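You operate a simulated robot arm through the tools that you are given. There is no shell and no other tool. Be economical: measure what you need, move in short steps, check, and stop when the job is done.

You are at the controls of a simulated two-armed robot. One attempt, no reset.

Task
Wipe up the spill on the white table with the striped tea towel and put it back.

It is judged by the outcome, as a careful person would: the job done as asked, and still so three seconds after it is handed in. It fails if anything else is knocked over, pushed out of place, dropped, spilled or broken. Flat cloth is picked up by pressing the open fingertips on it (5 to 10 N) and closing them slowly along it; thin cloth reads only 2 to 8 mm in the jaws.

Robot
Two 7-joint arms with two-finger parallel grippers on one trunk, on a base that drives. Base frame: it is fixed to the floor where the robot stands at the start and does not move with it; the origin is under the middle of the robot, x ahead of it, y to its left, z up. Readings come in mm, rad, newtons and seconds.
The left shoulder is at the start at [50, 177, 1154], the right one opposite. With the tool pointing down near the work surface each hand reaches from about 100 to 680 mm from the robot's upright axis, wherever it stands, measured 20 degrees to its own side. Payload 3.43 kg a hand.
The tool frame of a hand sits at the grasp point between the pads (the TCP): z along the fingers, y along the line on which they close. The tips reach 34 mm beyond it. The gripper opens to 128 mm. The fingers are 24 mm wide and 12 mm thick; the gripper's body (48 by 130 mm) begins 96 mm behind the TCP.
Orientation is that of the tool frame in the base frame, as a unit quaternion [w, x, y, z]. With the fingers straight down and closing along the base's y, the tool's x points along the base's -x, its y along +y and its z along -z.

Tools
- The arms move only by the tool move_arm. It takes "left_increments", "right_increments" or both (then of equal length, played together; a hand with none holds still); each is a list of rows, each a list of 2 entries, a list of its own where there are three numbers: the shift along the base's x, y, z in mm, then the turn, a rotation vector about the base's x, y, z in rad. In form: [[[x, y, z], [ax, ay, az]], ...]. A call has 1 to 12 rows; each row shifts and turns the commanded pose from where the row before left it. "left_gripper" and "right_gripper" are, for a hand that has rows, the opening, from 0 (shut) to 1 (fully open), set as the call begins (left out, the last holds). Each row takes 0.2 s and may step no farther than 50 mm and 0.15 rad from the row before; otherwise, or with a gripper value out of range, the whole call is refused. Where a pose cannot be reached the arm comes as near as it can. A force on the tool above 40 N (or 10 N above the force at the start of the call, whichever is more), or a blocked arm, ends the call early, and 0.2 s more pass. Each finger travels about 108 mm/s and halts on what it meets, pressing with about 20 N; the grip force reading is that of the motor and also rises with nothing between the fingers. The clock runs only during rows and for 0.2 s after the last one: add rows that do not move to give the fingers time. The reply holds the time, the measured pose of the TCP, the force on the tool along the base axes, the opening and the grip force, in the units named above and with some noise, with the torque about the TCP (base axes, N m) and any sound that the robot's microphone picked up.
- Cameras (640 x 400 px; columns grow to the right, rows downward): "scene" is now at [149.2, -27.8, 1304.3]; the picture's right is [-0.34, -0.94, 0.00], its down [-0.63, 0.23, -0.74] and it looks along [0.69, -0.26, -0.67] (base axes); focal length 270 px, centre (320, 200). "left" rides on the left gripper at [76, 11, -160] in its tool frame; the picture's right is [-0.15, 0.99, 0.00], its down [-0.88, -0.13, -0.46] and it looks along [-0.45, -0.07, 0.89] (tool axes); focal length 234 px, centre (320, 200). "right" rides on the right gripper at [76, -11, -160] in its tool frame; the picture's right is [0.15, 0.99, 0.00], its down [-0.88, 0.13, -0.46] and it looks along [-0.45, 0.07, 0.89] (tool axes); focal length 234 px, centre (320, 200). There is no depth. A picture from a camera that has moved, and an enlarged one, comes with that camera's place and axes in the base frame and with its lens.
- grab_frame(camera): a new picture of that camera. No time passes.
- lift_body(by): slides the trunk up (or, below 0, down) by that many mm; the arms and the scene camera ride with it, the base frame stays. It gives what a move gives, with no picture.
- steer(legs): drives the robot by 1 to 6 legs, each [ahead, turn to the left] in mm and rad, along the robot's own axes; the way and the turn of a leg run together, so that a leg with both is an arc; at most 1500 mm and 3.142 rad a leg. The arms and the cameras ride along, it lands a little off, and it stops where it bumps. It gives what a move gives.
- head_to(pan, tilt): turns the head with the scene camera to pan (to the left, within 1.396 rad either way) and tilt (down, from -0.506 to 1.204), counted from straight ahead of the robot. It gives what a move gives.
- close_up(camera, box): a new picture of the part [left, top, right, bottom] of that camera's present view, enlarged. No time passes.
- sign_off(): hands the job in; it is judged then, once.

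Go step by step. Nothing tells you exact positions but the pictures and the camera data: compare them with the known pose of the tool, close in by small moves and look again before you grip or let go. The budget is 120 turns and 88 pictures, counting those below and the enlarged ones. Unless the task says otherwise, let go and move clear before handing in, and close with one line.

The tools are called after "Request:" as name(argument=value, ...) on one line, values as JSON. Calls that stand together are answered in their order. move_arm: Moves the arms, as the interface text tells. Its arguments: {"type":"object","properties":{"left_increments":{"type":"array"},"left_gripper":{"type":"number"},"right_increments":{"type":"array"},"right_gripper":{"type":"number"}},"required":[]} The other tools are called the same way: lift_body (by) slides the trunk up or down; steer (legs) drives the base; head_to (pan, tilt) turns the head that bears the scene camera; grab_frame (camera) takes a picture; close_up (camera, box) takes an enlarged picture of a part of a camera's view; sign_off () hands the job in.

At the start:

```text
time: 0.0
left_tool_pos: [441.4, 4.0, 1056.4]
left_tool_rot: [0.0, -0.001, 1.0, 0.0]
left_force: [0.0, 0.6, 0.1]
left_ft_torque: [0.01, 0.0, -0.03]
left_opening: 128.0
left_grasp_force: 0.0
right_tool_pos: [315.5, -308.5, 1124.5]
right_tool_rot: [0.0, 0.001, 1.0, 0.0]
right_force: [0.2, -0.3, 0.0]
right_ft_torque: [0.0, -0.01, 0.0]
right_opening: 127.9
right_grasp_force: 0.0
trunk travel left (down, up): [-325.0, 76.0]
robot x, y, heading: [-2.5, 3.2, -0.003]
head pan, tilt: [-0.353, 0.738]
```

scene: 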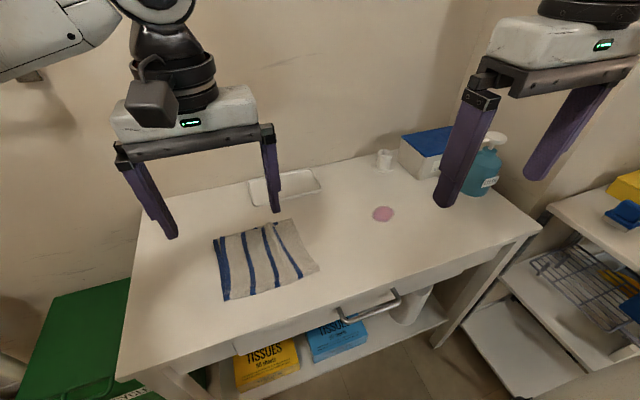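
right: 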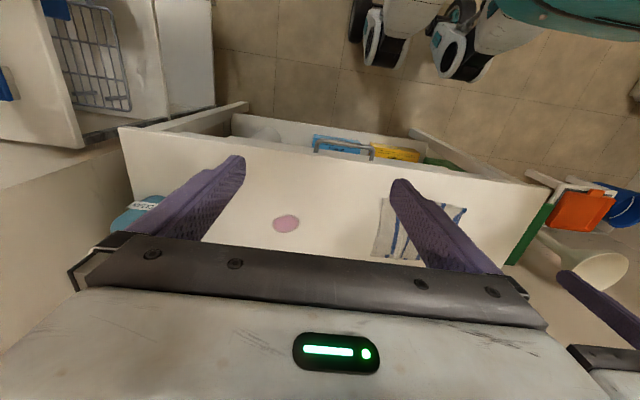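
left: 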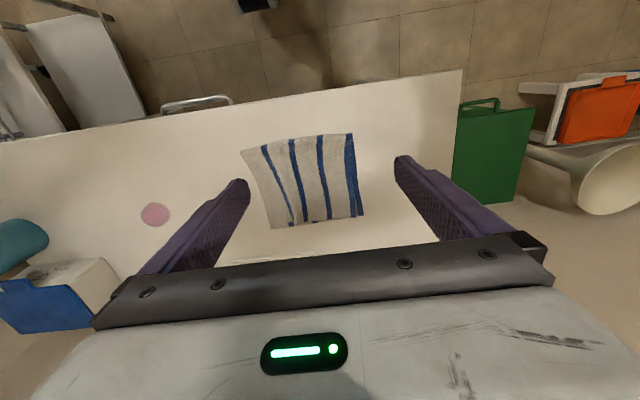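

The spill triangulates to about (557, -358) on a table top at z≈804, and the towel spans roughly x 456–625, y -143–65. I'll swing the left hand aside first, then bring the right one over the towel.

Request:
move_arm(left_increments=[[[-23, 42, 5], [0, 0, 0]], [[-23, 42, 5], [0, 0, 0]], [[-23, 42, 5], [0, 0, 0]], [[-23, 42, 5], [0, 0, 0]], [[-23, 42, 5], [0, 0, 0]], [[-23, 42, 5], [0, 0, 0]]])

Request:
move_arm(right_increments=[[[28, 30, -15], [0, 0, 0]], [[28, 30, -15], [0, 0, 0]], [[28, 30, -15], [0, 0, 0]], [[28, 30, -15], [0, 0, 0]], [[28, 30, -15], [0, 0, 0]], [[28, 30, -15], [0, 0, 0]], [[28, 30, -15], [0, 0, 0]], [[28, 30, -15], [0, 0, 0]]], right_gripper=0.5)

Request:
grab_frame(camera="scene")

Request:
grab_frame(camera="right")

```text
time: 1.4
left_tool_pos: [301.7, 255.4, 1087.3]
left_tool_rot: [-0.001, 0.0, 1.0, 0.0]
left_force: [0.7, 0.6, -0.6]
left_ft_torque: [-0.01, 0.0, 0.02]
left_opening: 128.2
left_grasp_force: 0.1
right_tool_pos: [312.9, -308.3, 1125.2]
right_tool_rot: [0.001, 0.0, 1.0, 0.001]
right_force: [-0.5, 0.2, 0.7]
right_ft_torque: [-0.02, 0.01, -0.01]
right_opening: 128.1
right_grasp_force: 0.1
trunk travel left (down, up): [-325.0, 76.0]
robot x, y, heading: [-4.3, 0.6, -0.0]
head pan, tilt: [-0.353, 0.738]
```

```text
time: 3.2
left_tool_pos: [302.8, 256.3, 1087.2]
left_tool_rot: [0.0, -0.002, 1.0, 0.001]
left_force: [0.0, 0.2, -0.6]
left_ft_torque: [-0.02, 0.01, 0.03]
left_opening: 128.0
left_grasp_force: 0.1
right_tool_pos: [476.2, -153.1, 1012.4]
right_tool_rot: [0.001, 0.001, 1.0, 0.001]
right_force: [-0.2, 0.6, 0.2]
right_ft_torque: [0.0, 0.02, 0.0]
right_opening: 64.0
right_grasp_force: 0.0
right hand out of reach, approached as far as the arm can: row 6, 7, 8
trunk travel left (down, up): [-325.0, 76.0]
robot x, y, heading: [4.9, 3.9, 0.003]
head pan, tilt: [-0.353, 0.738]
```

```text
84 pictures are left
camera scene: at [148.9, -27.8, 1304.3], right [-0.34, -0.94, 0.0], down [-0.63, 0.23, -0.74], along [0.69, -0.26, -0.67], focal length 270 px, centre (320, 200)
```

scene: 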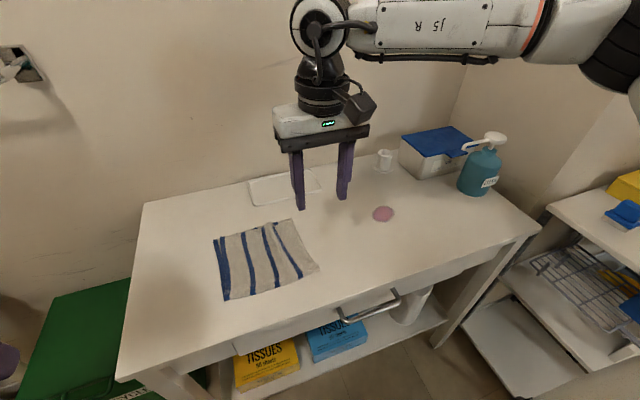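

```text
83 pictures are left
camera right: at [400.2, -163.4, 1172.7], right [-0.15, 0.99, 0.0], down [0.88, 0.13, 0.46], along [0.45, 0.07, -0.89], focal length 234 px, centre (320, 200)
```

right: 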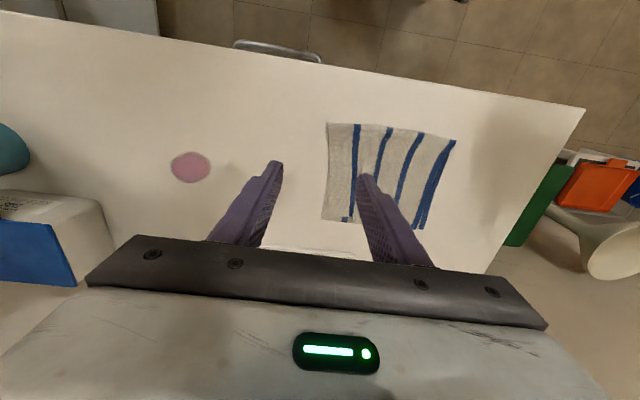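

The right hand stopped at its reach limit high up; the towel lies ahead-left of it. I'll go lower and toward the towel in small steps, where the reach should be better.

Request:
move_arm(right_increments=[[[0, 20, -30], [0, 0, 0]], [[0, 20, -30], [0, 0, 0]], [[0, 20, -30], [0, 0, 0]]])

```text
time: 4.0
left_tool_pos: [302.9, 255.9, 1087.7]
left_tool_rot: [0.0, -0.001, 1.0, 0.0]
left_force: [-0.5, -0.8, 1.0]
left_ft_torque: [-0.01, 0.02, 0.0]
left_opening: 128.0
left_grasp_force: 0.0
right_tool_pos: [442.1, -144.8, 935.7]
right_tool_rot: [0.001, 0.0, 1.0, 0.001]
right_force: [-0.6, 0.4, 0.8]
right_ft_torque: [-0.02, 0.01, 0.02]
right_opening: 64.1
right_grasp_force: 0.1
right hand out of reach, approached as far as the arm can: row 1, 2, 3
trunk travel left (down, up): [-325.0, 76.0]
robot x, y, heading: [-0.4, -0.4, 0.003]
head pan, tilt: [-0.353, 0.738]
```

The reach shrinks across the body. I'll probe how far the right hand gets on its own side before deciding whether to turn the base.

Request:
move_arm(right_increments=[[[20, -25, 5], [0, 0, 0]], [[30, -30, 5], [0, 0, 0]], [[40, -25, 0], [0, 0, 0]], [[40, -10, 0], [0, 0, 0]]])

```text
time: 5.0
left_tool_pos: [303.2, 255.7, 1086.5]
left_tool_rot: [0.0, -0.001, 1.0, 0.0]
left_force: [0.4, 0.6, 0.2]
left_ft_torque: [0.0, -0.01, -0.02]
left_opening: 127.9
left_grasp_force: 0.0
right_tool_pos: [553.7, -247.0, 950.7]
right_tool_rot: [0.001, 0.0, 1.0, 0.001]
right_force: [-0.1, -0.3, -0.3]
right_ft_torque: [-0.02, -0.02, -0.01]
right_opening: 64.2
right_grasp_force: 0.0
right hand out of reach, approached as far as the arm can: row 4
trunk travel left (down, up): [-325.0, 76.0]
robot x, y, heading: [-2.4, -0.6, -0.001]
head pan, tilt: [-0.353, 0.738]
```

On its own side the right arm reaches well (606 mm). I'll pull the hand in and up, turn the base left ~0.35 rad so both towel and spill lie on the right arm's side, and lower the trunk a little.

Request:
move_arm(right_increments=[[[-35, 0, 40], [0, 0, 0]], [[-35, 0, 40], [0, 0, 0]], [[-35, 0, 40], [0, 0, 0]]])

Request:
steer(legs=[[0, 0.35]])

Request:
lift_body(by=-100)

Request:
head_to(pan=-0.55, tilt=0.75)

Request:
grab_frame(camera="scene")

```text
refused: row 1 steps farther than a row can; nothing moved
```

```text
time: 6.5
left_tool_pos: [199.3, 343.2, 1087.5]
left_tool_rot: [0.0, -0.173, 0.985, 0.0]
left_force: [0.0, 0.1, -0.1]
left_ft_torque: [-0.03, -0.02, 0.0]
left_opening: 128.0
left_grasp_force: 0.1
right_tool_pos: [604.1, -44.1, 951.6]
right_tool_rot: [0.001, -0.172, 0.985, 0.0]
right_force: [-0.2, -0.1, 0.3]
right_ft_torque: [0.0, -0.01, 0.0]
right_opening: 63.9
right_grasp_force: 0.0
trunk travel left (down, up): [-325.0, 76.0]
robot x, y, heading: [-2.6, 0.2, 0.348]
head pan, tilt: [-0.353, 0.738]
```

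```text
time: 7.8
left_tool_pos: [198.2, 344.0, 987.6]
left_tool_rot: [0.0, -0.173, 0.985, -0.001]
left_force: [0.4, 0.3, -0.3]
left_ft_torque: [0.04, 0.0, 0.02]
left_opening: 128.0
left_grasp_force: 0.0
right_tool_pos: [604.1, -44.0, 851.3]
right_tool_rot: [0.001, -0.173, 0.985, 0.001]
right_force: [-0.6, 0.0, 0.7]
right_ft_torque: [0.02, 0.02, -0.01]
right_opening: 63.7
right_grasp_force: 0.0
trunk travel left (down, up): [-225.0, 176.0]
robot x, y, heading: [-2.5, -0.4, 0.35]
head pan, tilt: [-0.353, 0.738]
```

```text
time: 8.5
left_tool_pos: [198.6, 343.7, 986.5]
left_tool_rot: [0.0, -0.172, 0.985, 0.0]
left_force: [0.5, 0.1, -0.3]
left_ft_torque: [-0.01, 0.03, -0.01]
left_opening: 128.1
left_grasp_force: 0.1
right_tool_pos: [604.6, -43.0, 850.3]
right_tool_rot: [0.001, -0.172, 0.985, 0.001]
right_force: [0.4, 0.5, -0.7]
right_ft_torque: [0.0, 0.01, -0.01]
right_opening: 64.0
right_grasp_force: 0.1
trunk travel left (down, up): [-225.0, 176.0]
robot x, y, heading: [0.5, -0.3, 0.352]
head pan, tilt: [-0.55, 0.75]
```

```text
82 pictures are left
camera scene: at [147.9, 8.0, 1203.3], right [-0.2, -0.98, 0.0], down [-0.67, 0.14, -0.73], along [0.72, -0.15, -0.68], focal length 270 px, centre (320, 200)
```

scene: 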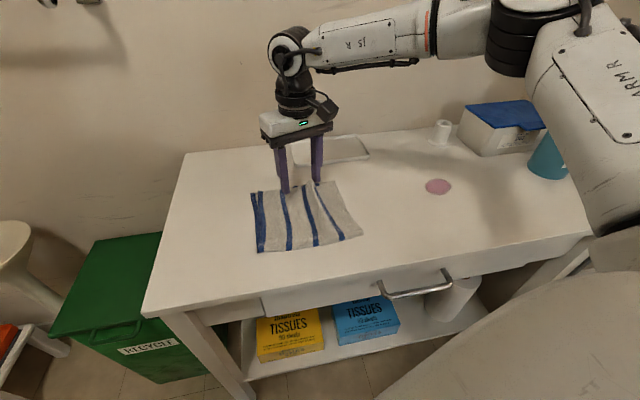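

The hand hangs about 13 mm above the table over the towel's far edge, nothing touched. I'll raise it, move to the towel's middle, align it with the stripes and look.

Request:
move_arm(right_increments=[[[0, 0, 40], [0, 0, 0]], [[-22, 1, 0], [0, 0, -0.117]], [[-22, 1, 0], [0, 0, -0.117]], [[-22, 1, 0], [0, 0, -0.117]], [[0, 0, 0], [0, 0, 0]]], right_gripper=0.38)

Request:
grab_frame(camera="right")

Request:
close_up(camera="scene", box=[200, 100, 480, 275])

```text
time: 9.7
left_tool_pos: [198.6, 342.0, 987.0]
left_tool_rot: [0.0, -0.174, 0.985, 0.0]
left_force: [0.3, -0.1, 0.4]
left_ft_torque: [0.02, 0.02, 0.0]
left_opening: 127.8
left_grasp_force: 0.0
right_tool_pos: [538.7, -41.6, 890.3]
right_tool_rot: [0.001, 0.004, 1.0, 0.001]
right_force: [-0.1, 0.1, -1.0]
right_ft_torque: [0.03, -0.01, 0.01]
right_opening: 48.8
right_grasp_force: 0.2
trunk travel left (down, up): [-225.0, 176.0]
robot x, y, heading: [0.3, 0.8, 0.349]
head pan, tilt: [-0.55, 0.75]
```

```text
81 pictures are left
camera right: at [461.8, -52.4, 1050.9], right [-0.14, 0.99, 0.0], down [0.88, 0.12, 0.46], along [0.45, 0.07, -0.89], focal length 234 px, centre (320, 200)
```

right: 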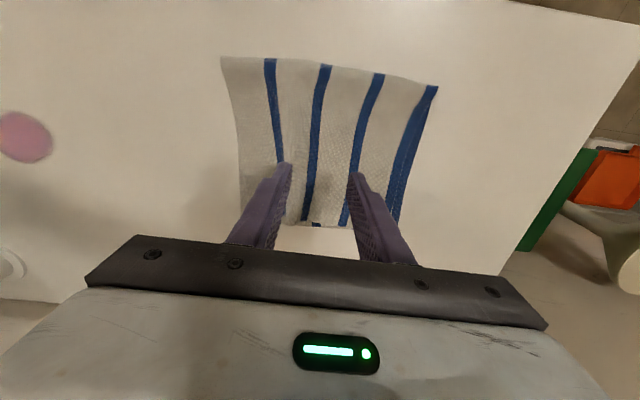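

```text
2.29 times, centred on (340, 188) of scene
camera zoom: at [147.9, 7.9, 1203.2], right [-0.2, -0.98, 0.0], down [-0.67, 0.14, -0.73], along [0.72, -0.15, -0.68], focal length 618 px, centre (274, 229)
```

zoom: 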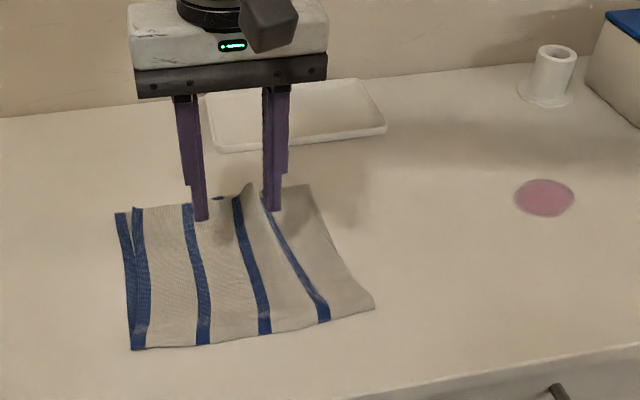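

The towel is folded double, and the fingers straddle its middle, with the spill clear to the right. I'll descend in small steps until I feel 5–10 N.

Request:
move_arm(right_increments=[[[0, 0, -15], [0, 0, 0]], [[0, 0, -15], [0, 0, 0]], [[0, 0, -8], [0, 0, 0]], [[0, 0, -5], [0, 0, 0]], [[0, 0, 0], [0, 0, 0]]])

```text
time: 10.9
left_tool_pos: [197.7, 343.0, 986.7]
left_tool_rot: [0.0, -0.173, 0.985, 0.0]
left_force: [-0.6, 0.0, 0.8]
left_ft_torque: [-0.03, 0.0, 0.03]
left_opening: 128.1
left_grasp_force: 0.0
right_tool_pos: [538.4, -41.3, 848.4]
right_tool_rot: [0.002, 0.002, 1.0, 0.001]
right_force: [-0.3, 0.3, 0.1]
right_ft_torque: [-0.03, -0.04, 0.02]
right_opening: 48.8
right_grasp_force: 0.1
trunk travel left (down, up): [-225.0, 176.0]
robot x, y, heading: [2.2, -4.4, 0.349]
head pan, tilt: [-0.55, 0.75]
```

Request:
move_arm(right_increments=[[[0, 0, -3], [0, 0, 0]], [[0, 0, -2], [0, 0, 0]], [[0, 0, -1], [0, 0, 0]], [[0, 0, 0], [0, 0, 0]]])

```text
time: 11.9
left_tool_pos: [197.8, 344.6, 987.1]
left_tool_rot: [0.0, -0.172, 0.985, 0.0]
left_force: [-0.2, -0.2, -0.2]
left_ft_torque: [0.0, -0.02, -0.03]
left_opening: 127.8
left_grasp_force: 0.0
right_tool_pos: [538.2, -41.3, 841.2]
right_tool_rot: [0.001, 0.003, 1.0, 0.001]
right_force: [0.2, 0.7, 0.1]
right_ft_torque: [-0.02, 0.0, 0.03]
right_opening: 48.7
right_grasp_force: 0.0
trunk travel left (down, up): [-225.0, 176.0]
robot x, y, heading: [1.5, 2.0, 0.347]
head pan, tilt: [-0.55, 0.75]
```

No contact yet at TCP z 841, so I keep creeping down.

Request:
move_arm(right_increments=[[[0, 0, -2], [0, 0, 0]], [[0, 0, -1], [0, 0, 0]], [[0, 0, 0], [0, 0, 0]]])

```text
time: 12.7
left_tool_pos: [196.8, 343.7, 985.9]
left_tool_rot: [0.0, -0.173, 0.985, -0.001]
left_force: [1.0, -0.3, -0.3]
left_ft_torque: [-0.01, 0.03, -0.02]
left_opening: 128.1
left_grasp_force: 0.0
right_tool_pos: [537.6, -41.6, 839.1]
right_tool_rot: [0.0, 0.003, 1.0, 0.0]
right_force: [-0.5, -0.1, 0.4]
right_ft_torque: [0.0, -0.05, -0.01]
right_opening: 48.5
right_grasp_force: 0.1
trunk travel left (down, up): [-225.0, 176.0]
robot x, y, heading: [1.0, 0.5, 0.347]
head pan, tilt: [-0.55, 0.75]
```

Request:
move_arm(right_increments=[[[0, 0, -2], [0, 0, 0]], [[0, 0, -1], [0, 0, 0]], [[0, 0, 0], [0, 0, 0]]])

Request:
close_up(camera="scene", box=[230, 140, 390, 260])

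```text
time: 13.5
left_tool_pos: [197.6, 344.0, 987.0]
left_tool_rot: [0.0, -0.173, 0.985, 0.0]
left_force: [0.7, 0.2, 0.3]
left_ft_torque: [-0.03, 0.03, 0.03]
left_opening: 127.9
left_grasp_force: 0.0
right_tool_pos: [538.3, -41.6, 835.8]
right_tool_rot: [0.003, 0.003, 1.0, 0.001]
right_force: [0.5, -0.9, 3.4]
right_ft_torque: [-0.12, -0.03, 0.0]
right_opening: 48.7
right_grasp_force: 0.3
trunk travel left (down, up): [-225.0, 176.0]
robot x, y, heading: [1.0, 2.6, 0.346]
head pan, tilt: [-0.55, 0.75]
```

```text
3.33 times, centred on (310, 200) of scene
camera zoom: at [147.6, 7.9, 1203.4], right [-0.2, -0.98, 0.0], down [-0.67, 0.14, -0.73], along [0.72, -0.15, -0.68], focal length 902 px, centre (353, 200)
```

zoom: 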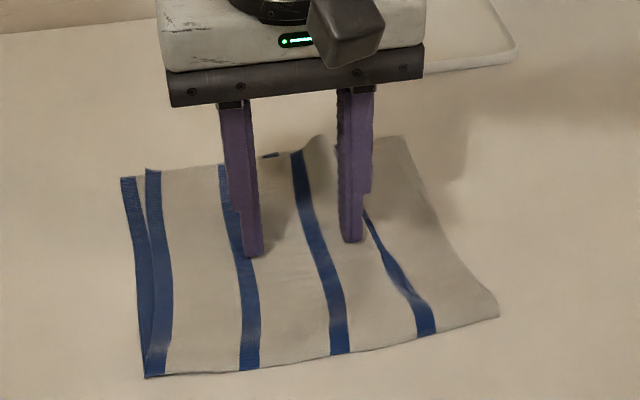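

Contact at TCP z≈836 with 3.4 N. I'll press slightly more, then close step by step.

Request:
move_arm(right_increments=[[[0, 0, -0.7], [0, 0, 0]], [[0, 0, 0], [0, 0, 0]]])

Request:
move_arm(right_increments=[[[0, 0, 0], [0, 0, 0]], [[0, 0, 0], [0, 0, 0]]], right_gripper=0.3)

Request:
move_arm(right_increments=[[[0, 0, 0], [0, 0, 0]], [[0, 0, 0], [0, 0, 0]]], right_gripper=0.22)

Request:
close_up(camera="scene", box=[230, 140, 390, 260])

```text
time: 14.1
left_tool_pos: [197.6, 343.7, 987.2]
left_tool_rot: [0.0, -0.173, 0.985, 0.0]
left_force: [-0.4, -0.5, -1.1]
left_ft_torque: [-0.02, 0.0, -0.02]
left_opening: 128.2
left_grasp_force: 0.0
right_tool_pos: [538.4, -40.9, 836.6]
right_tool_rot: [0.001, 0.002, 1.0, 0.001]
right_force: [0.1, -1.0, 8.2]
right_ft_torque: [-0.26, -0.03, 0.01]
right_opening: 49.1
right_grasp_force: 0.4
trunk travel left (down, up): [-225.0, 176.0]
robot x, y, heading: [-1.7, -4.6, 0.351]
head pan, tilt: [-0.55, 0.75]
```

```text
time: 14.7
left_tool_pos: [198.3, 343.0, 988.3]
left_tool_rot: [0.001, -0.173, 0.985, -0.001]
left_force: [0.1, -0.3, -0.6]
left_ft_torque: [-0.01, -0.02, -0.01]
left_opening: 128.1
left_grasp_force: 0.1
right_tool_pos: [537.8, -40.6, 835.2]
right_tool_rot: [0.002, 0.002, 1.0, 0.001]
right_force: [0.7, 2.0, 8.8]
right_ft_torque: [-0.15, -0.04, 0.01]
right_opening: 37.7
right_grasp_force: 0.0
trunk travel left (down, up): [-225.0, 176.0]
robot x, y, heading: [-3.3, 2.0, 0.346]
head pan, tilt: [-0.55, 0.75]
```

```text
time: 15.3
left_tool_pos: [197.1, 343.7, 986.5]
left_tool_rot: [0.001, -0.173, 0.985, 0.0]
left_force: [0.0, 0.9, 0.4]
left_ft_torque: [-0.01, 0.0, -0.01]
left_opening: 127.8
left_grasp_force: 0.1
right_tool_pos: [538.2, -41.2, 835.9]
right_tool_rot: [0.002, 0.003, 1.0, 0.001]
right_force: [-0.2, 0.6, 9.5]
right_ft_torque: [-0.17, -0.03, 0.04]
right_opening: 27.4
right_grasp_force: 0.0
trunk travel left (down, up): [-225.0, 176.0]
robot x, y, heading: [-2.7, -1.9, 0.348]
head pan, tilt: [-0.55, 0.75]
```

```text
3.33 times, centred on (310, 200) of scene
camera zoom: at [147.1, 8.1, 1203.4], right [-0.2, -0.98, 0.0], down [-0.67, 0.14, -0.73], along [0.72, -0.15, -0.68], focal length 902 px, centre (353, 200)
```

zoom: 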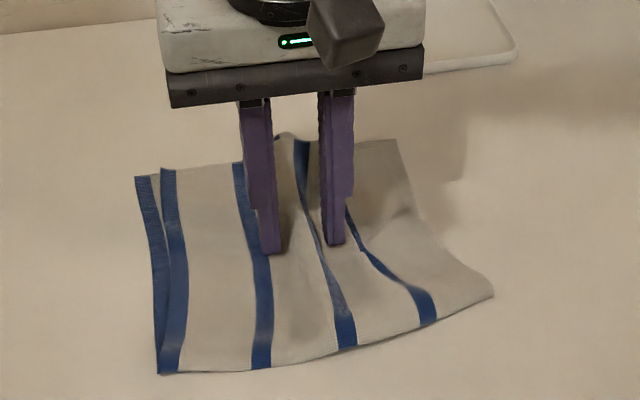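

The cloth is bunching between the fingers. I'll keep closing.

Request:
move_arm(right_increments=[[[0, 0, 0], [0, 0, 0]], [[0, 0, 0], [0, 0, 0]]], right_gripper=0.14)

Request:
move_arm(right_increments=[[[0, 0, 0], [0, 0, 0]], [[0, 0, 0], [0, 0, 0]]], right_gripper=0.07)

Request:
move_arm(right_increments=[[[0, 0, 0], [0, 0, 0]], [[0, 0, 0], [0, 0, 0]], [[0, 0, 0], [0, 0, 0]]], right_gripper=0.0)

Request:
close_up(camera="scene", box=[230, 140, 390, 260])

```text
time: 15.9
left_tool_pos: [196.7, 343.3, 988.3]
left_tool_rot: [0.001, -0.172, 0.985, 0.001]
left_force: [0.1, -0.5, 0.7]
left_ft_torque: [0.0, 0.02, -0.01]
left_opening: 128.2
left_grasp_force: 0.1
right_tool_pos: [537.5, -40.5, 836.4]
right_tool_rot: [0.002, 0.002, 1.0, 0.001]
right_force: [-0.3, 0.3, 10.4]
right_ft_torque: [-0.09, -0.03, 0.01]
right_opening: 17.0
right_grasp_force: 0.0
trunk travel left (down, up): [-225.0, 176.0]
robot x, y, heading: [0.6, 4.2, 0.345]
head pan, tilt: [-0.55, 0.75]
```

```text
time: 16.5
left_tool_pos: [198.4, 343.0, 987.4]
left_tool_rot: [0.0, -0.172, 0.985, 0.001]
left_force: [0.3, -0.4, 0.3]
left_ft_torque: [-0.01, -0.03, -0.01]
left_opening: 128.0
left_grasp_force: 0.0
right_tool_pos: [538.2, -42.1, 835.9]
right_tool_rot: [0.003, 0.003, 1.0, 0.002]
right_force: [0.2, -1.1, 11.4]
right_ft_torque: [-0.15, -0.02, 0.0]
right_opening: 9.4
right_grasp_force: 0.2
trunk travel left (down, up): [-225.0, 176.0]
robot x, y, heading: [-1.8, -2.0, 0.346]
head pan, tilt: [-0.55, 0.75]
```

```text
time: 17.3
left_tool_pos: [197.7, 343.8, 987.5]
left_tool_rot: [-0.001, -0.173, 0.985, 0.0]
left_force: [0.2, -0.3, -0.3]
left_ft_torque: [0.02, 0.0, 0.03]
left_opening: 128.1
left_grasp_force: 0.0
right_tool_pos: [537.4, -41.7, 836.2]
right_tool_rot: [0.001, 0.002, 1.0, 0.001]
right_force: [-0.8, -3.0, 10.8]
right_ft_torque: [-0.22, -0.03, -0.01]
right_opening: 7.0
right_grasp_force: 20.3
trunk travel left (down, up): [-225.0, 176.0]
robot x, y, heading: [0.5, 3.6, 0.348]
head pan, tilt: [-0.55, 0.75]
```

```text
3.33 times, centred on (310, 200) of scene
camera zoom: at [147.0, 7.9, 1203.4], right [-0.2, -0.98, 0.0], down [-0.67, 0.14, -0.73], along [0.72, -0.15, -0.68], focal length 902 px, centre (353, 200)
```

zoom: 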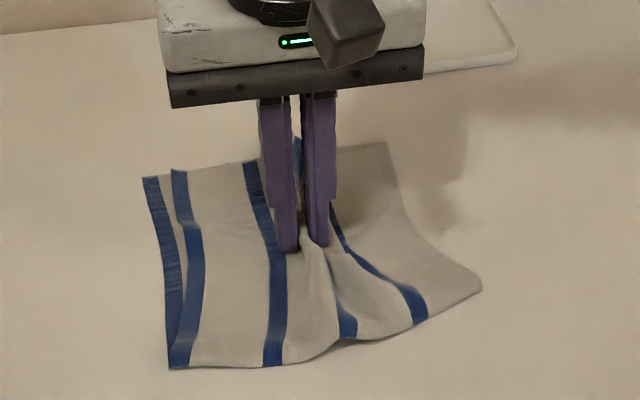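

The towel is gripped (7 mm, 20 N). I'll ease off the pressure and slide it flat along the table toward the spill, checking after a short stretch.

Request:
move_arm(right_increments=[[[0, 0, 2], [0, 0, 0]], [[1, -15, 0], [0, 0, 0]], [[1, -20, 0], [0, 0, 0]], [[1, -20, 0], [0, 0, 0]], [[1, -20, 0], [0, 0, 0]]])

Request:
grab_frame(camera="scene")

```text
time: 18.5
left_tool_pos: [199.1, 343.7, 987.2]
left_tool_rot: [0.0, -0.172, 0.985, 0.0]
left_force: [0.3, 0.4, -0.2]
left_ft_torque: [0.01, 0.02, -0.01]
left_opening: 127.9
left_grasp_force: 0.0
right_tool_pos: [542.0, -116.3, 838.4]
right_tool_rot: [0.001, 0.003, 1.0, 0.001]
right_force: [0.7, -0.3, 0.1]
right_ft_torque: [-0.01, 0.0, 0.01]
right_opening: 6.9
right_grasp_force: 19.9
trunk travel left (down, up): [-225.0, 176.0]
robot x, y, heading: [0.2, 1.7, 0.354]
head pan, tilt: [-0.55, 0.75]
```

```text
76 pictures are left
camera scene: at [147.9, 7.8, 1203.3], right [-0.2, -0.98, 0.0], down [-0.67, 0.14, -0.73], along [0.72, -0.15, -0.68], focal length 270 px, centre (320, 200)
```

scene: 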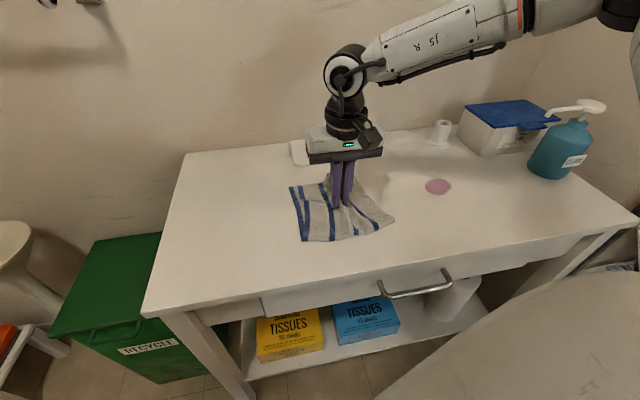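

The towel slides along nicely. Continuing over the spill.

Request:
move_arm(right_increments=[[[1, -20, 0], [0, 0, 0]], [[1, -20, 0], [0, 0, 0]], [[1, -20, 0], [0, 0, 0]], [[2, -20, 0], [0, 0, 0]], [[2, -20, 0], [0, 0, 0]], [[2, -20, 0], [0, 0, 0]], [[2, -20, 0], [0, 0, 0]], [[2, -20, 0], [0, 0, 0]], [[1, -20, 0], [0, 0, 0]], [[0, -20, 0], [0, 0, 0]]])

Request:
grab_frame(camera="scene")

```text
time: 20.7
left_tool_pos: [198.9, 342.6, 986.2]
left_tool_rot: [0.0, -0.173, 0.985, 0.0]
left_force: [-0.6, 0.3, 0.7]
left_ft_torque: [0.01, -0.01, 0.01]
left_opening: 128.0
left_grasp_force: 0.2
right_tool_pos: [556.8, -317.0, 836.9]
right_tool_rot: [0.002, 0.002, 1.0, 0.0]
right_force: [0.4, -0.1, 0.2]
right_ft_torque: [-0.01, -0.03, -0.02]
right_opening: 7.1
right_grasp_force: 19.8
trunk travel left (down, up): [-225.0, 176.0]
robot x, y, heading: [3.0, -3.9, 0.346]
head pan, tilt: [-0.55, 0.75]
```

```text
75 pictures are left
camera scene: at [147.9, 7.8, 1203.3], right [-0.2, -0.98, 0.0], down [-0.67, 0.14, -0.73], along [0.72, -0.15, -0.68], focal length 270 px, centre (320, 200)
```

scene: 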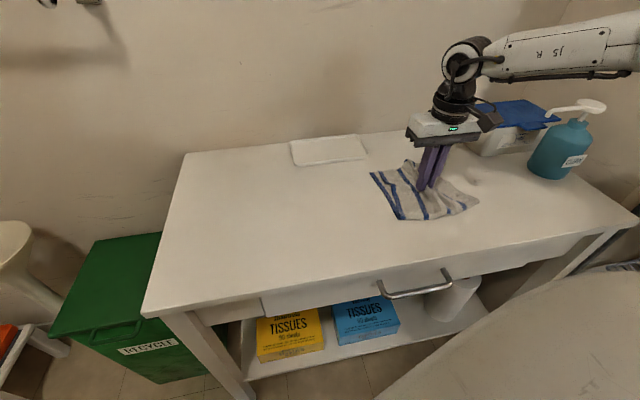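

The towel now covers the spill. I'll press gently and rub back and forth over the spot.

Request:
move_arm(right_increments=[[[0, 0, -1.5], [0, 0, 0]], [[0, -20, 0], [0, 0, 0]], [[0, -20, 0], [0, 0, 0]], [[0, -20, 0], [0, 0, 0]], [[0, -20, 0], [0, 0, 0]]])

```text
time: 21.9
left_tool_pos: [198.2, 344.1, 987.4]
left_tool_rot: [0.0, -0.173, 0.985, 0.0]
left_force: [0.8, 0.3, 0.4]
left_ft_torque: [0.01, 0.01, 0.01]
left_opening: 128.1
left_grasp_force: 0.1
right_tool_pos: [556.2, -396.0, 836.8]
right_tool_rot: [0.001, 0.002, 1.0, 0.0]
right_force: [0.2, 1.0, 1.8]
right_ft_torque: [0.09, 0.02, 0.03]
right_opening: 6.9
right_grasp_force: 20.4
trunk travel left (down, up): [-225.0, 176.0]
robot x, y, heading: [-2.3, 2.2, 0.348]
head pan, tilt: [-0.55, 0.75]
```

Request:
move_arm(right_increments=[[[0, 0, -1], [0, 0, 0]], [[10, 20, 0], [0, 0, 0]], [[10, 20, 0], [0, 0, 0]], [[0, 20, 0], [0, 0, 0]], [[0, 20, 0], [0, 0, 0]], [[-10, -20, 0], [0, 0, 0]], [[-10, -20, 0], [0, 0, 0]], [[-10, -20, 0], [0, 0, 0]], [[-10, -20, 0], [0, 0, 0]]])

Request:
move_arm(right_increments=[[[0, 20, 0], [0, 0, 0]], [[0, 20, 0], [0, 0, 0]], [[0, 20, 0], [0, 0, 0]], [[0, 20, 0], [0, 0, 0]], [[15, -10, 0], [0, 0, 0]], [[15, -10, 0], [0, 0, 0]], [[15, -10, 0], [0, 0, 0]], [[0, -20, 0], [0, 0, 0]], [[-15, 0, 0], [0, 0, 0]], [[-15, 0, 0], [0, 0, 0]], [[15, 10, 0], [0, 0, 0]]])

Request:
grab_frame(camera="scene")

Request:
grab_frame(camera="right")

```text
time: 23.9
left_tool_pos: [197.7, 344.1, 987.6]
left_tool_rot: [0.0, -0.173, 0.985, 0.0]
left_force: [-0.2, -0.3, -0.8]
left_ft_torque: [0.0, -0.03, 0.01]
left_opening: 128.3
left_grasp_force: 0.0
right_tool_pos: [536.2, -395.6, 835.5]
right_tool_rot: [0.002, 0.001, 1.0, 0.0]
right_force: [1.1, 2.6, 6.1]
right_ft_torque: [0.05, -0.04, 0.02]
right_opening: 6.9
right_grasp_force: 20.4
trunk travel left (down, up): [-225.0, 176.0]
robot x, y, heading: [2.7, 0.8, 0.351]
head pan, tilt: [-0.55, 0.75]
```

```text
time: 26.3
left_tool_pos: [197.3, 343.4, 987.3]
left_tool_rot: [0.0, -0.174, 0.985, 0.0]
left_force: [0.1, -1.0, -0.6]
left_ft_torque: [-0.01, 0.02, 0.01]
left_opening: 128.2
left_grasp_force: 0.1
right_tool_pos: [563.1, -357.2, 836.2]
right_tool_rot: [0.0, 0.002, 1.0, 0.0]
right_force: [-2.7, -2.7, 9.9]
right_ft_torque: [-0.12, 0.12, 0.02]
right_opening: 6.8
right_grasp_force: 20.2
trunk travel left (down, up): [-225.0, 176.0]
robot x, y, heading: [-0.7, -1.5, 0.35]
head pan, tilt: [-0.55, 0.75]
```

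```text
74 pictures are left
camera scene: at [146.8, 8.5, 1203.5], right [-0.2, -0.98, 0.0], down [-0.67, 0.14, -0.73], along [0.72, -0.15, -0.68], focal length 270 px, centre (320, 200)
```

scene: 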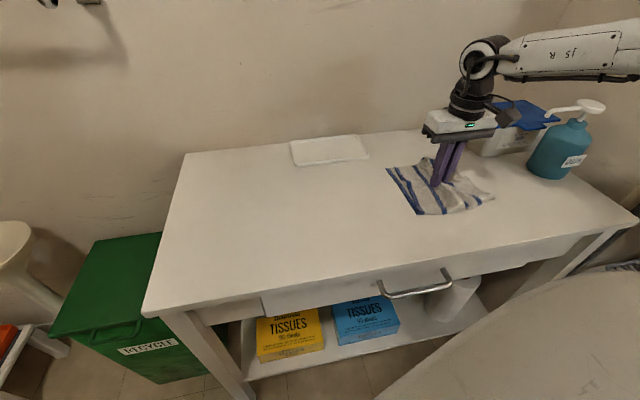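

```text
73 pictures are left
camera right: at [488.3, -367.4, 996.0], right [-0.14, 0.99, 0.0], down [0.88, 0.13, 0.46], along [0.45, 0.06, -0.89], focal length 234 px, centre (320, 200)
```

right: 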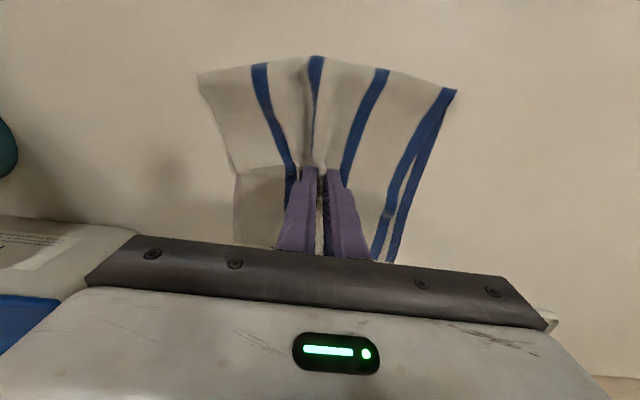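

Rubbing done. I'll relax the pressure and slide the towel part-way back to check the spot.

Request:
move_arm(right_increments=[[[0, 0, 1.5], [0, 0, 0]], [[-1, 20, 0], [0, 0, 0]], [[-1, 20, 0], [0, 0, 0]], [[-1, 20, 0], [0, 0, 0]], [[-1, 20, 0], [0, 0, 0]], [[-1, 20, 0], [0, 0, 0]], [[-1, 20, 0], [0, 0, 0]], [[-1, 20, 0], [0, 0, 0]], [[-1, 20, 0], [0, 0, 0]], [[-1, 20, 0], [0, 0, 0]]])

Request:
grab_frame(camera="scene")

Request:
close_up(camera="scene", box=[340, 120, 540, 245])

```text
time: 28.5
left_tool_pos: [198.0, 343.1, 986.5]
left_tool_rot: [0.0, -0.172, 0.985, 0.0]
left_force: [0.4, 0.4, 0.9]
left_ft_torque: [-0.02, 0.01, -0.04]
left_opening: 127.9
left_grasp_force: 0.0
right_tool_pos: [558.9, -175.0, 836.2]
right_tool_rot: [0.0, 0.003, 1.0, 0.001]
right_force: [0.7, -1.4, 0.5]
right_ft_torque: [-0.01, -0.05, -0.01]
right_opening: 6.8
right_grasp_force: 19.7
trunk travel left (down, up): [-225.0, 176.0]
robot x, y, heading: [-1.5, -0.9, 0.347]
head pan, tilt: [-0.55, 0.75]
```

```text
72 pictures are left
camera scene: at [147.9, 8.1, 1203.2], right [-0.2, -0.98, 0.0], down [-0.67, 0.14, -0.73], along [0.72, -0.15, -0.68], focal length 270 px, centre (320, 200)
```

scene: 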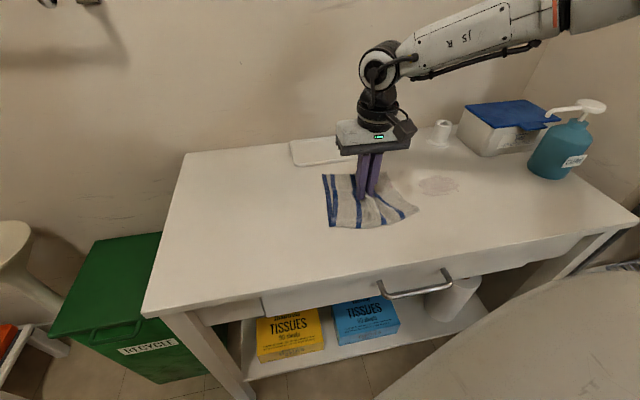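

```text
3.20 times, centred on (440, 182) of scene
camera zoom: at [147.9, 8.1, 1203.2], right [-0.2, -0.98, 0.0], down [-0.67, 0.14, -0.73], along [0.72, -0.15, -0.68], focal length 866 px, centre (-64, 256)
```

zoom: 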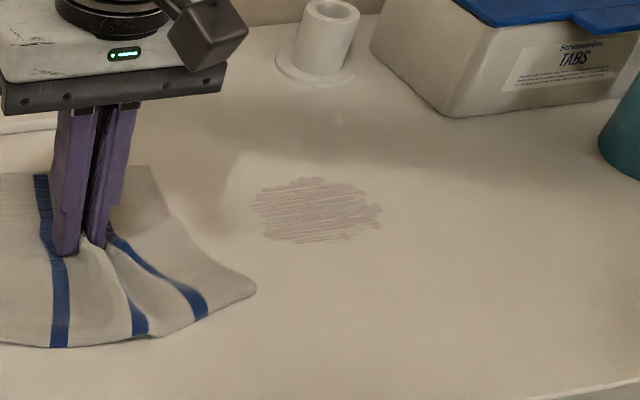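

Most of the spill is gone but thin streaks remain, spanning about x 530–597, y -310 to -405. I'll go back and wipe a finer raster with steady pressure over that area.

Request:
move_arm(right_increments=[[[-5, -20, 0], [0, 0, 0]], [[-5, -20, 0], [0, 0, 0]], [[-5, -20, 0], [0, 0, 0]], [[-5, -20, 0], [0, 0, 0]], [[-5, -20, 0], [0, 0, 0]], [[-5, -20, 0], [0, 0, 0]], [[0, 0, -1.5], [0, 0, 0]], [[0, -29, 0], [0, 0, 0]], [[0, -29, 0], [0, 0, 0]], [[0, -29, 0], [0, 0, 0]], [[0, -29, 0], [0, 0, 0]]])

Request:
move_arm(right_increments=[[[12, 0, 0], [0, 0, 0]], [[0, 29, 0], [0, 0, 0]], [[0, 29, 0], [0, 0, 0]], [[0, 29, 0], [0, 0, 0]], [[0, 29, 0], [0, 0, 0]], [[12, 0, 0], [0, 0, 0]], [[0, -29, 0], [0, 0, 0]], [[0, -29, 0], [0, 0, 0]], [[0, -29, 0], [0, 0, 0]], [[0, -29, 0], [0, 0, 0]]])

Request:
move_arm(right_increments=[[[12, 0, 0], [0, 0, 0]], [[0, 29, 0], [0, 0, 0]], [[0, 29, 0], [0, 0, 0]], [[0, 29, 0], [0, 0, 0]], [[0, 29, 0], [0, 0, 0]], [[12, 0, 0], [0, 0, 0]], [[0, -29, 0], [0, 0, 0]], [[0, -29, 0], [0, 0, 0]], [[0, -29, 0], [0, 0, 0]], [[0, -29, 0], [0, 0, 0]]])

Request:
move_arm(right_increments=[[[12, 0, 0], [0, 0, 0]], [[0, 29, 0], [0, 0, 0]], [[0, 29, 0], [0, 0, 0]], [[0, 29, 0], [0, 0, 0]], [[0, 29, 0], [0, 0, 0]], [[12, 0, 0], [0, 0, 0]], [[0, -29, 0], [0, 0, 0]], [[0, -29, 0], [0, 0, 0]], [[0, -29, 0], [0, 0, 0]], [[0, -29, 0], [0, 0, 0]]])

Request:
grab_frame(camera="scene")

```text
time: 30.9
left_tool_pos: [197.0, 343.7, 986.6]
left_tool_rot: [0.0, -0.173, 0.985, -0.001]
left_force: [-0.3, -0.3, -0.2]
left_ft_torque: [-0.01, -0.01, -0.02]
left_opening: 127.8
left_grasp_force: 0.0
right_tool_pos: [526.3, -411.9, 836.4]
right_tool_rot: [0.004, 0.002, 1.0, 0.001]
right_force: [1.4, 4.9, 11.7]
right_ft_torque: [0.12, 0.0, -0.02]
right_opening: 6.7
right_grasp_force: 19.9
trunk travel left (down, up): [-225.0, 176.0]
robot x, y, heading: [-2.1, -0.8, 0.346]
head pan, tilt: [-0.55, 0.75]
```

```text
time: 33.1
left_tool_pos: [197.8, 344.2, 987.7]
left_tool_rot: [0.0, -0.173, 0.985, -0.001]
left_force: [0.4, -0.5, 0.0]
left_ft_torque: [-0.01, -0.01, 0.01]
left_opening: 128.2
left_grasp_force: 0.1
right_tool_pos: [551.0, -411.6, 836.2]
right_tool_rot: [0.002, 0.002, 1.0, 0.001]
right_force: [0.5, 2.7, 8.4]
right_ft_torque: [0.12, -0.01, 0.02]
right_opening: 7.1
right_grasp_force: 20.5
trunk travel left (down, up): [-225.0, 176.0]
robot x, y, heading: [0.5, -0.7, 0.351]
head pan, tilt: [-0.55, 0.75]
```

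```text
time: 35.3
left_tool_pos: [197.6, 343.4, 987.0]
left_tool_rot: [0.0, -0.173, 0.985, -0.001]
left_force: [0.4, -0.2, -0.8]
left_ft_torque: [0.03, 0.01, 0.03]
left_opening: 128.2
left_grasp_force: 0.1
right_tool_pos: [575.6, -411.8, 837.1]
right_tool_rot: [0.002, 0.001, 1.0, 0.0]
right_force: [0.9, 4.4, 9.0]
right_ft_torque: [0.1, 0.01, 0.03]
right_opening: 7.0
right_grasp_force: 20.4
trunk travel left (down, up): [-225.0, 176.0]
robot x, y, heading: [0.8, -0.8, 0.35]
head pan, tilt: [-0.55, 0.75]
```

```text
time: 37.5
left_tool_pos: [196.5, 344.4, 987.3]
left_tool_rot: [0.0, -0.173, 0.985, -0.001]
left_force: [0.3, 0.4, 0.3]
left_ft_torque: [0.03, -0.01, -0.04]
left_opening: 127.8
left_grasp_force: 0.1
right_tool_pos: [598.6, -410.9, 836.1]
right_tool_rot: [0.002, 0.002, 1.0, 0.0]
right_force: [0.0, 2.5, 9.7]
right_ft_torque: [0.14, -0.02, 0.0]
right_opening: 6.7
right_grasp_force: 20.4
trunk travel left (down, up): [-225.0, 176.0]
robot x, y, heading: [-4.3, -1.1, 0.345]
head pan, tilt: [-0.55, 0.75]
```

```text
70 pictures are left
camera scene: at [147.0, 8.8, 1203.4], right [-0.2, -0.98, 0.0], down [-0.67, 0.14, -0.73], along [0.72, -0.15, -0.68], focal length 270 px, centre (320, 200)
```

scene: 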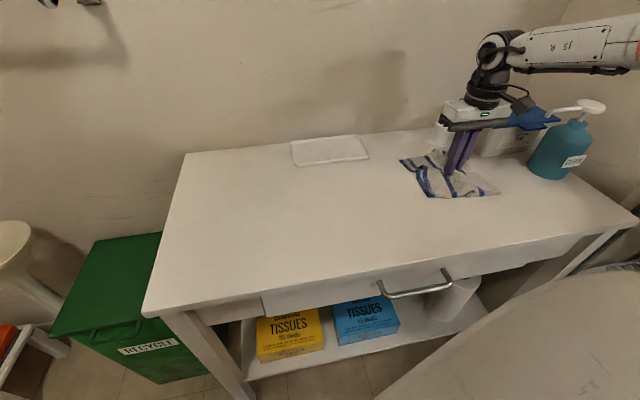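

Raster finished with about 9 N. I'll ease off and slide back to inspect the spot.

Request:
move_arm(right_increments=[[[0, 0, 1.5], [0, 0, 0]], [[-5, 20, 0], [0, 0, 0]], [[-5, 22, 0], [0, 0, 0]], [[-5, 22, 0], [0, 0, 0]], [[-5, 22, 0], [0, 0, 0]], [[-5, 22, 0], [0, 0, 0]], [[-5, 22, 0], [0, 0, 0]], [[-5, 22, 0], [0, 0, 0]], [[-5, 22, 0], [0, 0, 0]], [[-4, 22, 0], [0, 0, 0]], [[-4, 22, 0], [0, 0, 0]], [[-4, 22, 0], [0, 0, 0]]])

Request:
grab_frame(camera="scene")

Request:
close_up(camera="scene", box=[340, 120, 540, 245])

```text
time: 40.1
left_tool_pos: [196.9, 343.1, 986.7]
left_tool_rot: [-0.001, -0.173, 0.985, 0.0]
left_force: [0.2, -0.3, 0.0]
left_ft_torque: [-0.02, -0.02, 0.01]
left_opening: 128.0
left_grasp_force: 0.0
right_tool_pos: [547.1, -172.4, 837.5]
right_tool_rot: [0.002, 0.002, 1.0, 0.0]
right_force: [0.7, -3.0, 4.9]
right_ft_torque: [-0.09, -0.01, -0.02]
right_opening: 6.8
right_grasp_force: 20.1
trunk travel left (down, up): [-225.0, 176.0]
robot x, y, heading: [0.6, -0.4, 0.344]
head pan, tilt: [-0.55, 0.75]
```

```text
69 pictures are left
camera scene: at [147.5, 8.1, 1203.3], right [-0.2, -0.98, 0.0], down [-0.67, 0.14, -0.73], along [0.72, -0.15, -0.68], focal length 270 px, centre (320, 200)
```

scene: 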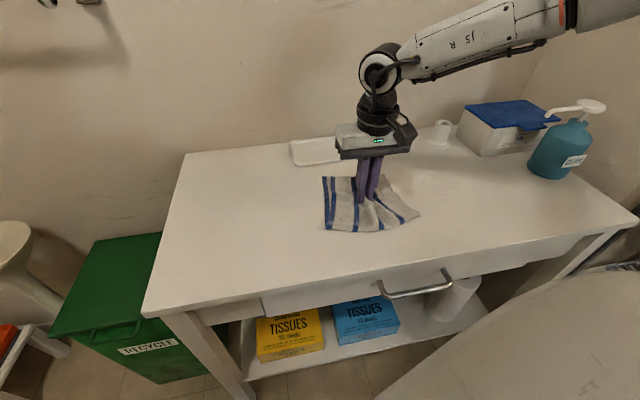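

```text
3.20 times, centred on (440, 182) of scene
camera zoom: at [147.5, 8.1, 1203.3], right [-0.2, -0.98, 0.0], down [-0.67, 0.14, -0.73], along [0.72, -0.15, -0.68], focal length 866 px, centre (-64, 256)
```

zoom: 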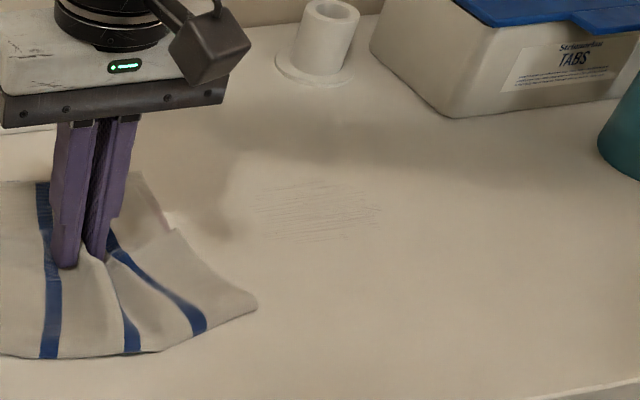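

Only faint streaks remain. One more raster, with lines offset and the strokes doubled.

Request:
move_arm(right_increments=[[[-3, -20, 0], [0, 0, 0]], [[-3, -20, 0], [0, 0, 0]], [[-3, -20, 0], [0, 0, 0]], [[-2, -20, 0], [0, 0, 0]], [[-2, -20, 0], [0, 0, 0]], [[-2, -20, 0], [0, 0, 0]], [[0, 0, -1.5], [0, 0, 0]], [[0, -31, 0], [0, 0, 0]], [[0, -31, 0], [0, 0, 0]], [[0, -31, 0], [0, 0, 0]], [[0, -31, 0], [0, 0, 0]]])

Request:
move_arm(right_increments=[[[9, 0, 0], [0, 0, 0]], [[0, 31, 0], [0, 0, 0]], [[0, 31, 0], [0, 0, 0]], [[0, 31, 0], [0, 0, 0]], [[0, 31, 0], [0, 0, 0]], [[9, 0, 0], [0, 0, 0]], [[0, -31, 0], [0, 0, 0]], [[0, -31, 0], [0, 0, 0]], [[0, -31, 0], [0, 0, 0]], [[0, -31, 0], [0, 0, 0]]])

Request:
move_arm(right_increments=[[[9, 0, 0], [0, 0, 0]], [[0, 31, 0], [0, 0, 0]], [[0, 31, 0], [0, 0, 0]], [[0, 31, 0], [0, 0, 0]], [[0, 31, 0], [0, 0, 0]], [[9, 0, 0], [0, 0, 0]], [[0, -31, 0], [0, 0, 0]], [[0, -31, 0], [0, 0, 0]], [[0, -31, 0], [0, 0, 0]], [[0, -31, 0], [0, 0, 0]]])

Request:
move_arm(right_increments=[[[9, 0, 0], [0, 0, 0]], [[0, 31, 0], [0, 0, 0]], [[0, 31, 0], [0, 0, 0]], [[0, 31, 0], [0, 0, 0]], [[0, 31, 0], [0, 0, 0]], [[9, 0, 0], [0, 0, 0]], [[0, -31, 0], [0, 0, 0]], [[0, -31, 0], [0, 0, 0]], [[0, -31, 0], [0, 0, 0]], [[0, -31, 0], [0, 0, 0]]])

Request:
move_arm(right_increments=[[[9, 0, 0], [0, 0, 0]], [[0, 31, 0], [0, 0, 0]], [[0, 31, 0], [0, 0, 0]], [[0, 31, 0], [0, 0, 0]], [[0, 31, 0], [0, 0, 0]], [[9, 0, 0], [0, 0, 0]], [[0, -31, 0], [0, 0, 0]], [[0, -31, 0], [0, 0, 0]], [[0, -31, 0], [0, 0, 0]], [[0, -31, 0], [0, 0, 0]]])

Request:
move_arm(right_increments=[[[0, 0, 1.5], [0, 0, 0]], [[-5, 20, 0], [0, 0, 0]], [[-5, 22, 0], [0, 0, 0]], [[-5, 22, 0], [0, 0, 0]], [[-5, 22, 0], [0, 0, 0]], [[-5, 22, 0], [0, 0, 0]], [[-5, 22, 0], [0, 0, 0]], [[-5, 22, 0], [0, 0, 0]], [[-5, 22, 0], [0, 0, 0]], [[-4, 22, 0], [0, 0, 0]], [[-4, 22, 0], [0, 0, 0]], [[-4, 22, 0], [0, 0, 0]]])

Request:
grab_frame(camera="scene")

Request:
close_up(camera="scene", box=[340, 120, 540, 245])

```text
time: 42.5
left_tool_pos: [197.4, 343.8, 986.7]
left_tool_rot: [0.0, -0.172, 0.985, 0.0]
left_force: [0.5, 0.0, -0.1]
left_ft_torque: [0.01, -0.01, -0.03]
left_opening: 128.3
left_grasp_force: 0.1
right_tool_pos: [532.9, -415.8, 836.5]
right_tool_rot: [0.002, 0.002, 1.0, 0.001]
right_force: [0.7, 3.7, 8.7]
right_ft_torque: [0.1, -0.05, -0.02]
right_opening: 7.0
right_grasp_force: 19.9
trunk travel left (down, up): [-225.0, 176.0]
robot x, y, heading: [-1.2, -2.5, 0.348]
head pan, tilt: [-0.55, 0.75]
```

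```text
time: 44.7
left_tool_pos: [198.0, 344.7, 986.0]
left_tool_rot: [0.0, -0.173, 0.985, -0.001]
left_force: [-1.6, 0.3, -0.5]
left_ft_torque: [0.03, 0.0, 0.01]
left_opening: 127.9
left_grasp_force: 0.0
right_tool_pos: [548.9, -416.2, 835.9]
right_tool_rot: [0.002, 0.002, 1.0, 0.001]
right_force: [-0.5, 4.6, 10.9]
right_ft_torque: [0.17, -0.04, -0.01]
right_opening: 6.9
right_grasp_force: 20.2
trunk travel left (down, up): [-225.0, 176.0]
robot x, y, heading: [-0.6, -0.3, 0.346]
head pan, tilt: [-0.55, 0.75]
```

```text
time: 46.9
left_tool_pos: [196.2, 344.8, 986.2]
left_tool_rot: [0.0, -0.173, 0.985, -0.001]
left_force: [-0.2, 0.8, 0.4]
left_ft_torque: [0.0, 0.01, 0.0]
left_opening: 127.8
left_grasp_force: 0.3
right_tool_pos: [568.9, -417.7, 835.1]
right_tool_rot: [0.001, 0.003, 1.0, 0.0]
right_force: [0.3, 4.1, 9.5]
right_ft_torque: [0.14, 0.01, -0.01]
right_opening: 7.0
right_grasp_force: 19.9
trunk travel left (down, up): [-225.0, 176.0]
robot x, y, heading: [-4.2, -0.9, 0.348]
head pan, tilt: [-0.55, 0.75]
```

```text
time: 49.1
left_tool_pos: [198.2, 345.3, 988.1]
left_tool_rot: [0.0, -0.173, 0.985, 0.0]
left_force: [1.1, -0.6, -0.6]
left_ft_torque: [0.02, 0.01, 0.0]
left_opening: 128.1
left_grasp_force: 0.1
right_tool_pos: [585.3, -415.8, 835.5]
right_tool_rot: [0.002, 0.002, 1.0, 0.0]
right_force: [1.2, 4.7, 10.3]
right_ft_torque: [0.13, 0.0, -0.01]
right_opening: 6.8
right_grasp_force: 19.5
trunk travel left (down, up): [-225.0, 176.0]
robot x, y, heading: [-0.3, -0.8, 0.349]
head pan, tilt: [-0.55, 0.75]
```

```text
time: 51.3
left_tool_pos: [198.8, 343.7, 987.5]
left_tool_rot: [0.0, -0.173, 0.985, 0.0]
left_force: [0.5, -0.6, -0.1]
left_ft_torque: [0.01, 0.0, -0.01]
left_opening: 128.0
left_grasp_force: 0.0
right_tool_pos: [604.3, -414.3, 835.3]
right_tool_rot: [0.001, 0.002, 1.0, 0.0]
right_force: [0.4, 5.1, 12.1]
right_ft_torque: [0.15, 0.03, -0.03]
right_opening: 7.0
right_grasp_force: 19.9
trunk travel left (down, up): [-225.0, 176.0]
robot x, y, heading: [0.8, 0.4, 0.348]
head pan, tilt: [-0.55, 0.75]
```

```text
time: 53.9
left_tool_pos: [198.4, 343.8, 986.8]
left_tool_rot: [0.0, -0.173, 0.985, 0.001]
left_force: [0.2, 0.3, 0.2]
left_ft_torque: [0.01, -0.02, -0.04]
left_opening: 127.8
left_grasp_force: 0.2
right_tool_pos: [552.4, -176.9, 837.1]
right_tool_rot: [0.001, 0.003, 1.0, 0.0]
right_force: [1.0, -1.9, 2.8]
right_ft_torque: [0.0, 0.0, 0.0]
right_opening: 6.9
right_grasp_force: 20.0
trunk travel left (down, up): [-225.0, 176.0]
robot x, y, heading: [2.7, -1.7, 0.352]
head pan, tilt: [-0.55, 0.75]
```

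```text
67 pictures are left
camera scene: at [147.7, 8.1, 1203.3], right [-0.2, -0.98, 0.0], down [-0.67, 0.14, -0.73], along [0.72, -0.15, -0.68], focal length 270 px, centre (320, 200)
```

scene: 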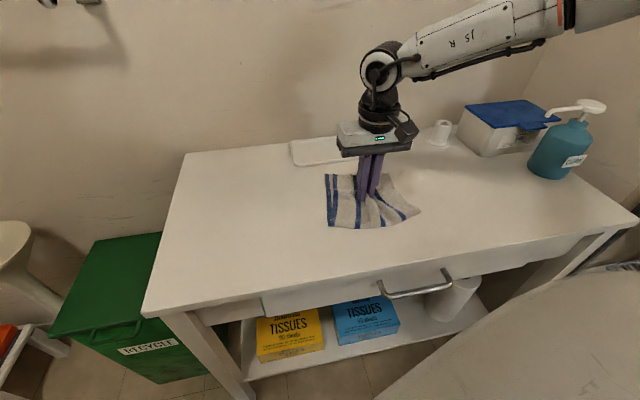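

```text
3.20 times, centred on (440, 182) of scene
camera zoom: at [147.7, 8.1, 1203.3], right [-0.2, -0.98, 0.0], down [-0.67, 0.14, -0.73], along [0.72, -0.15, -0.68], focal length 866 px, centre (-64, 256)
```

zoom: 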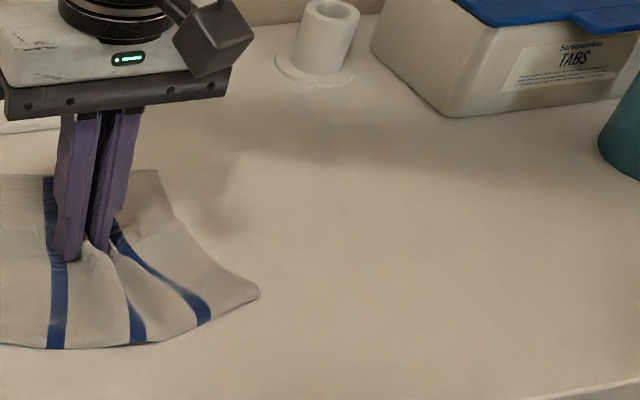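

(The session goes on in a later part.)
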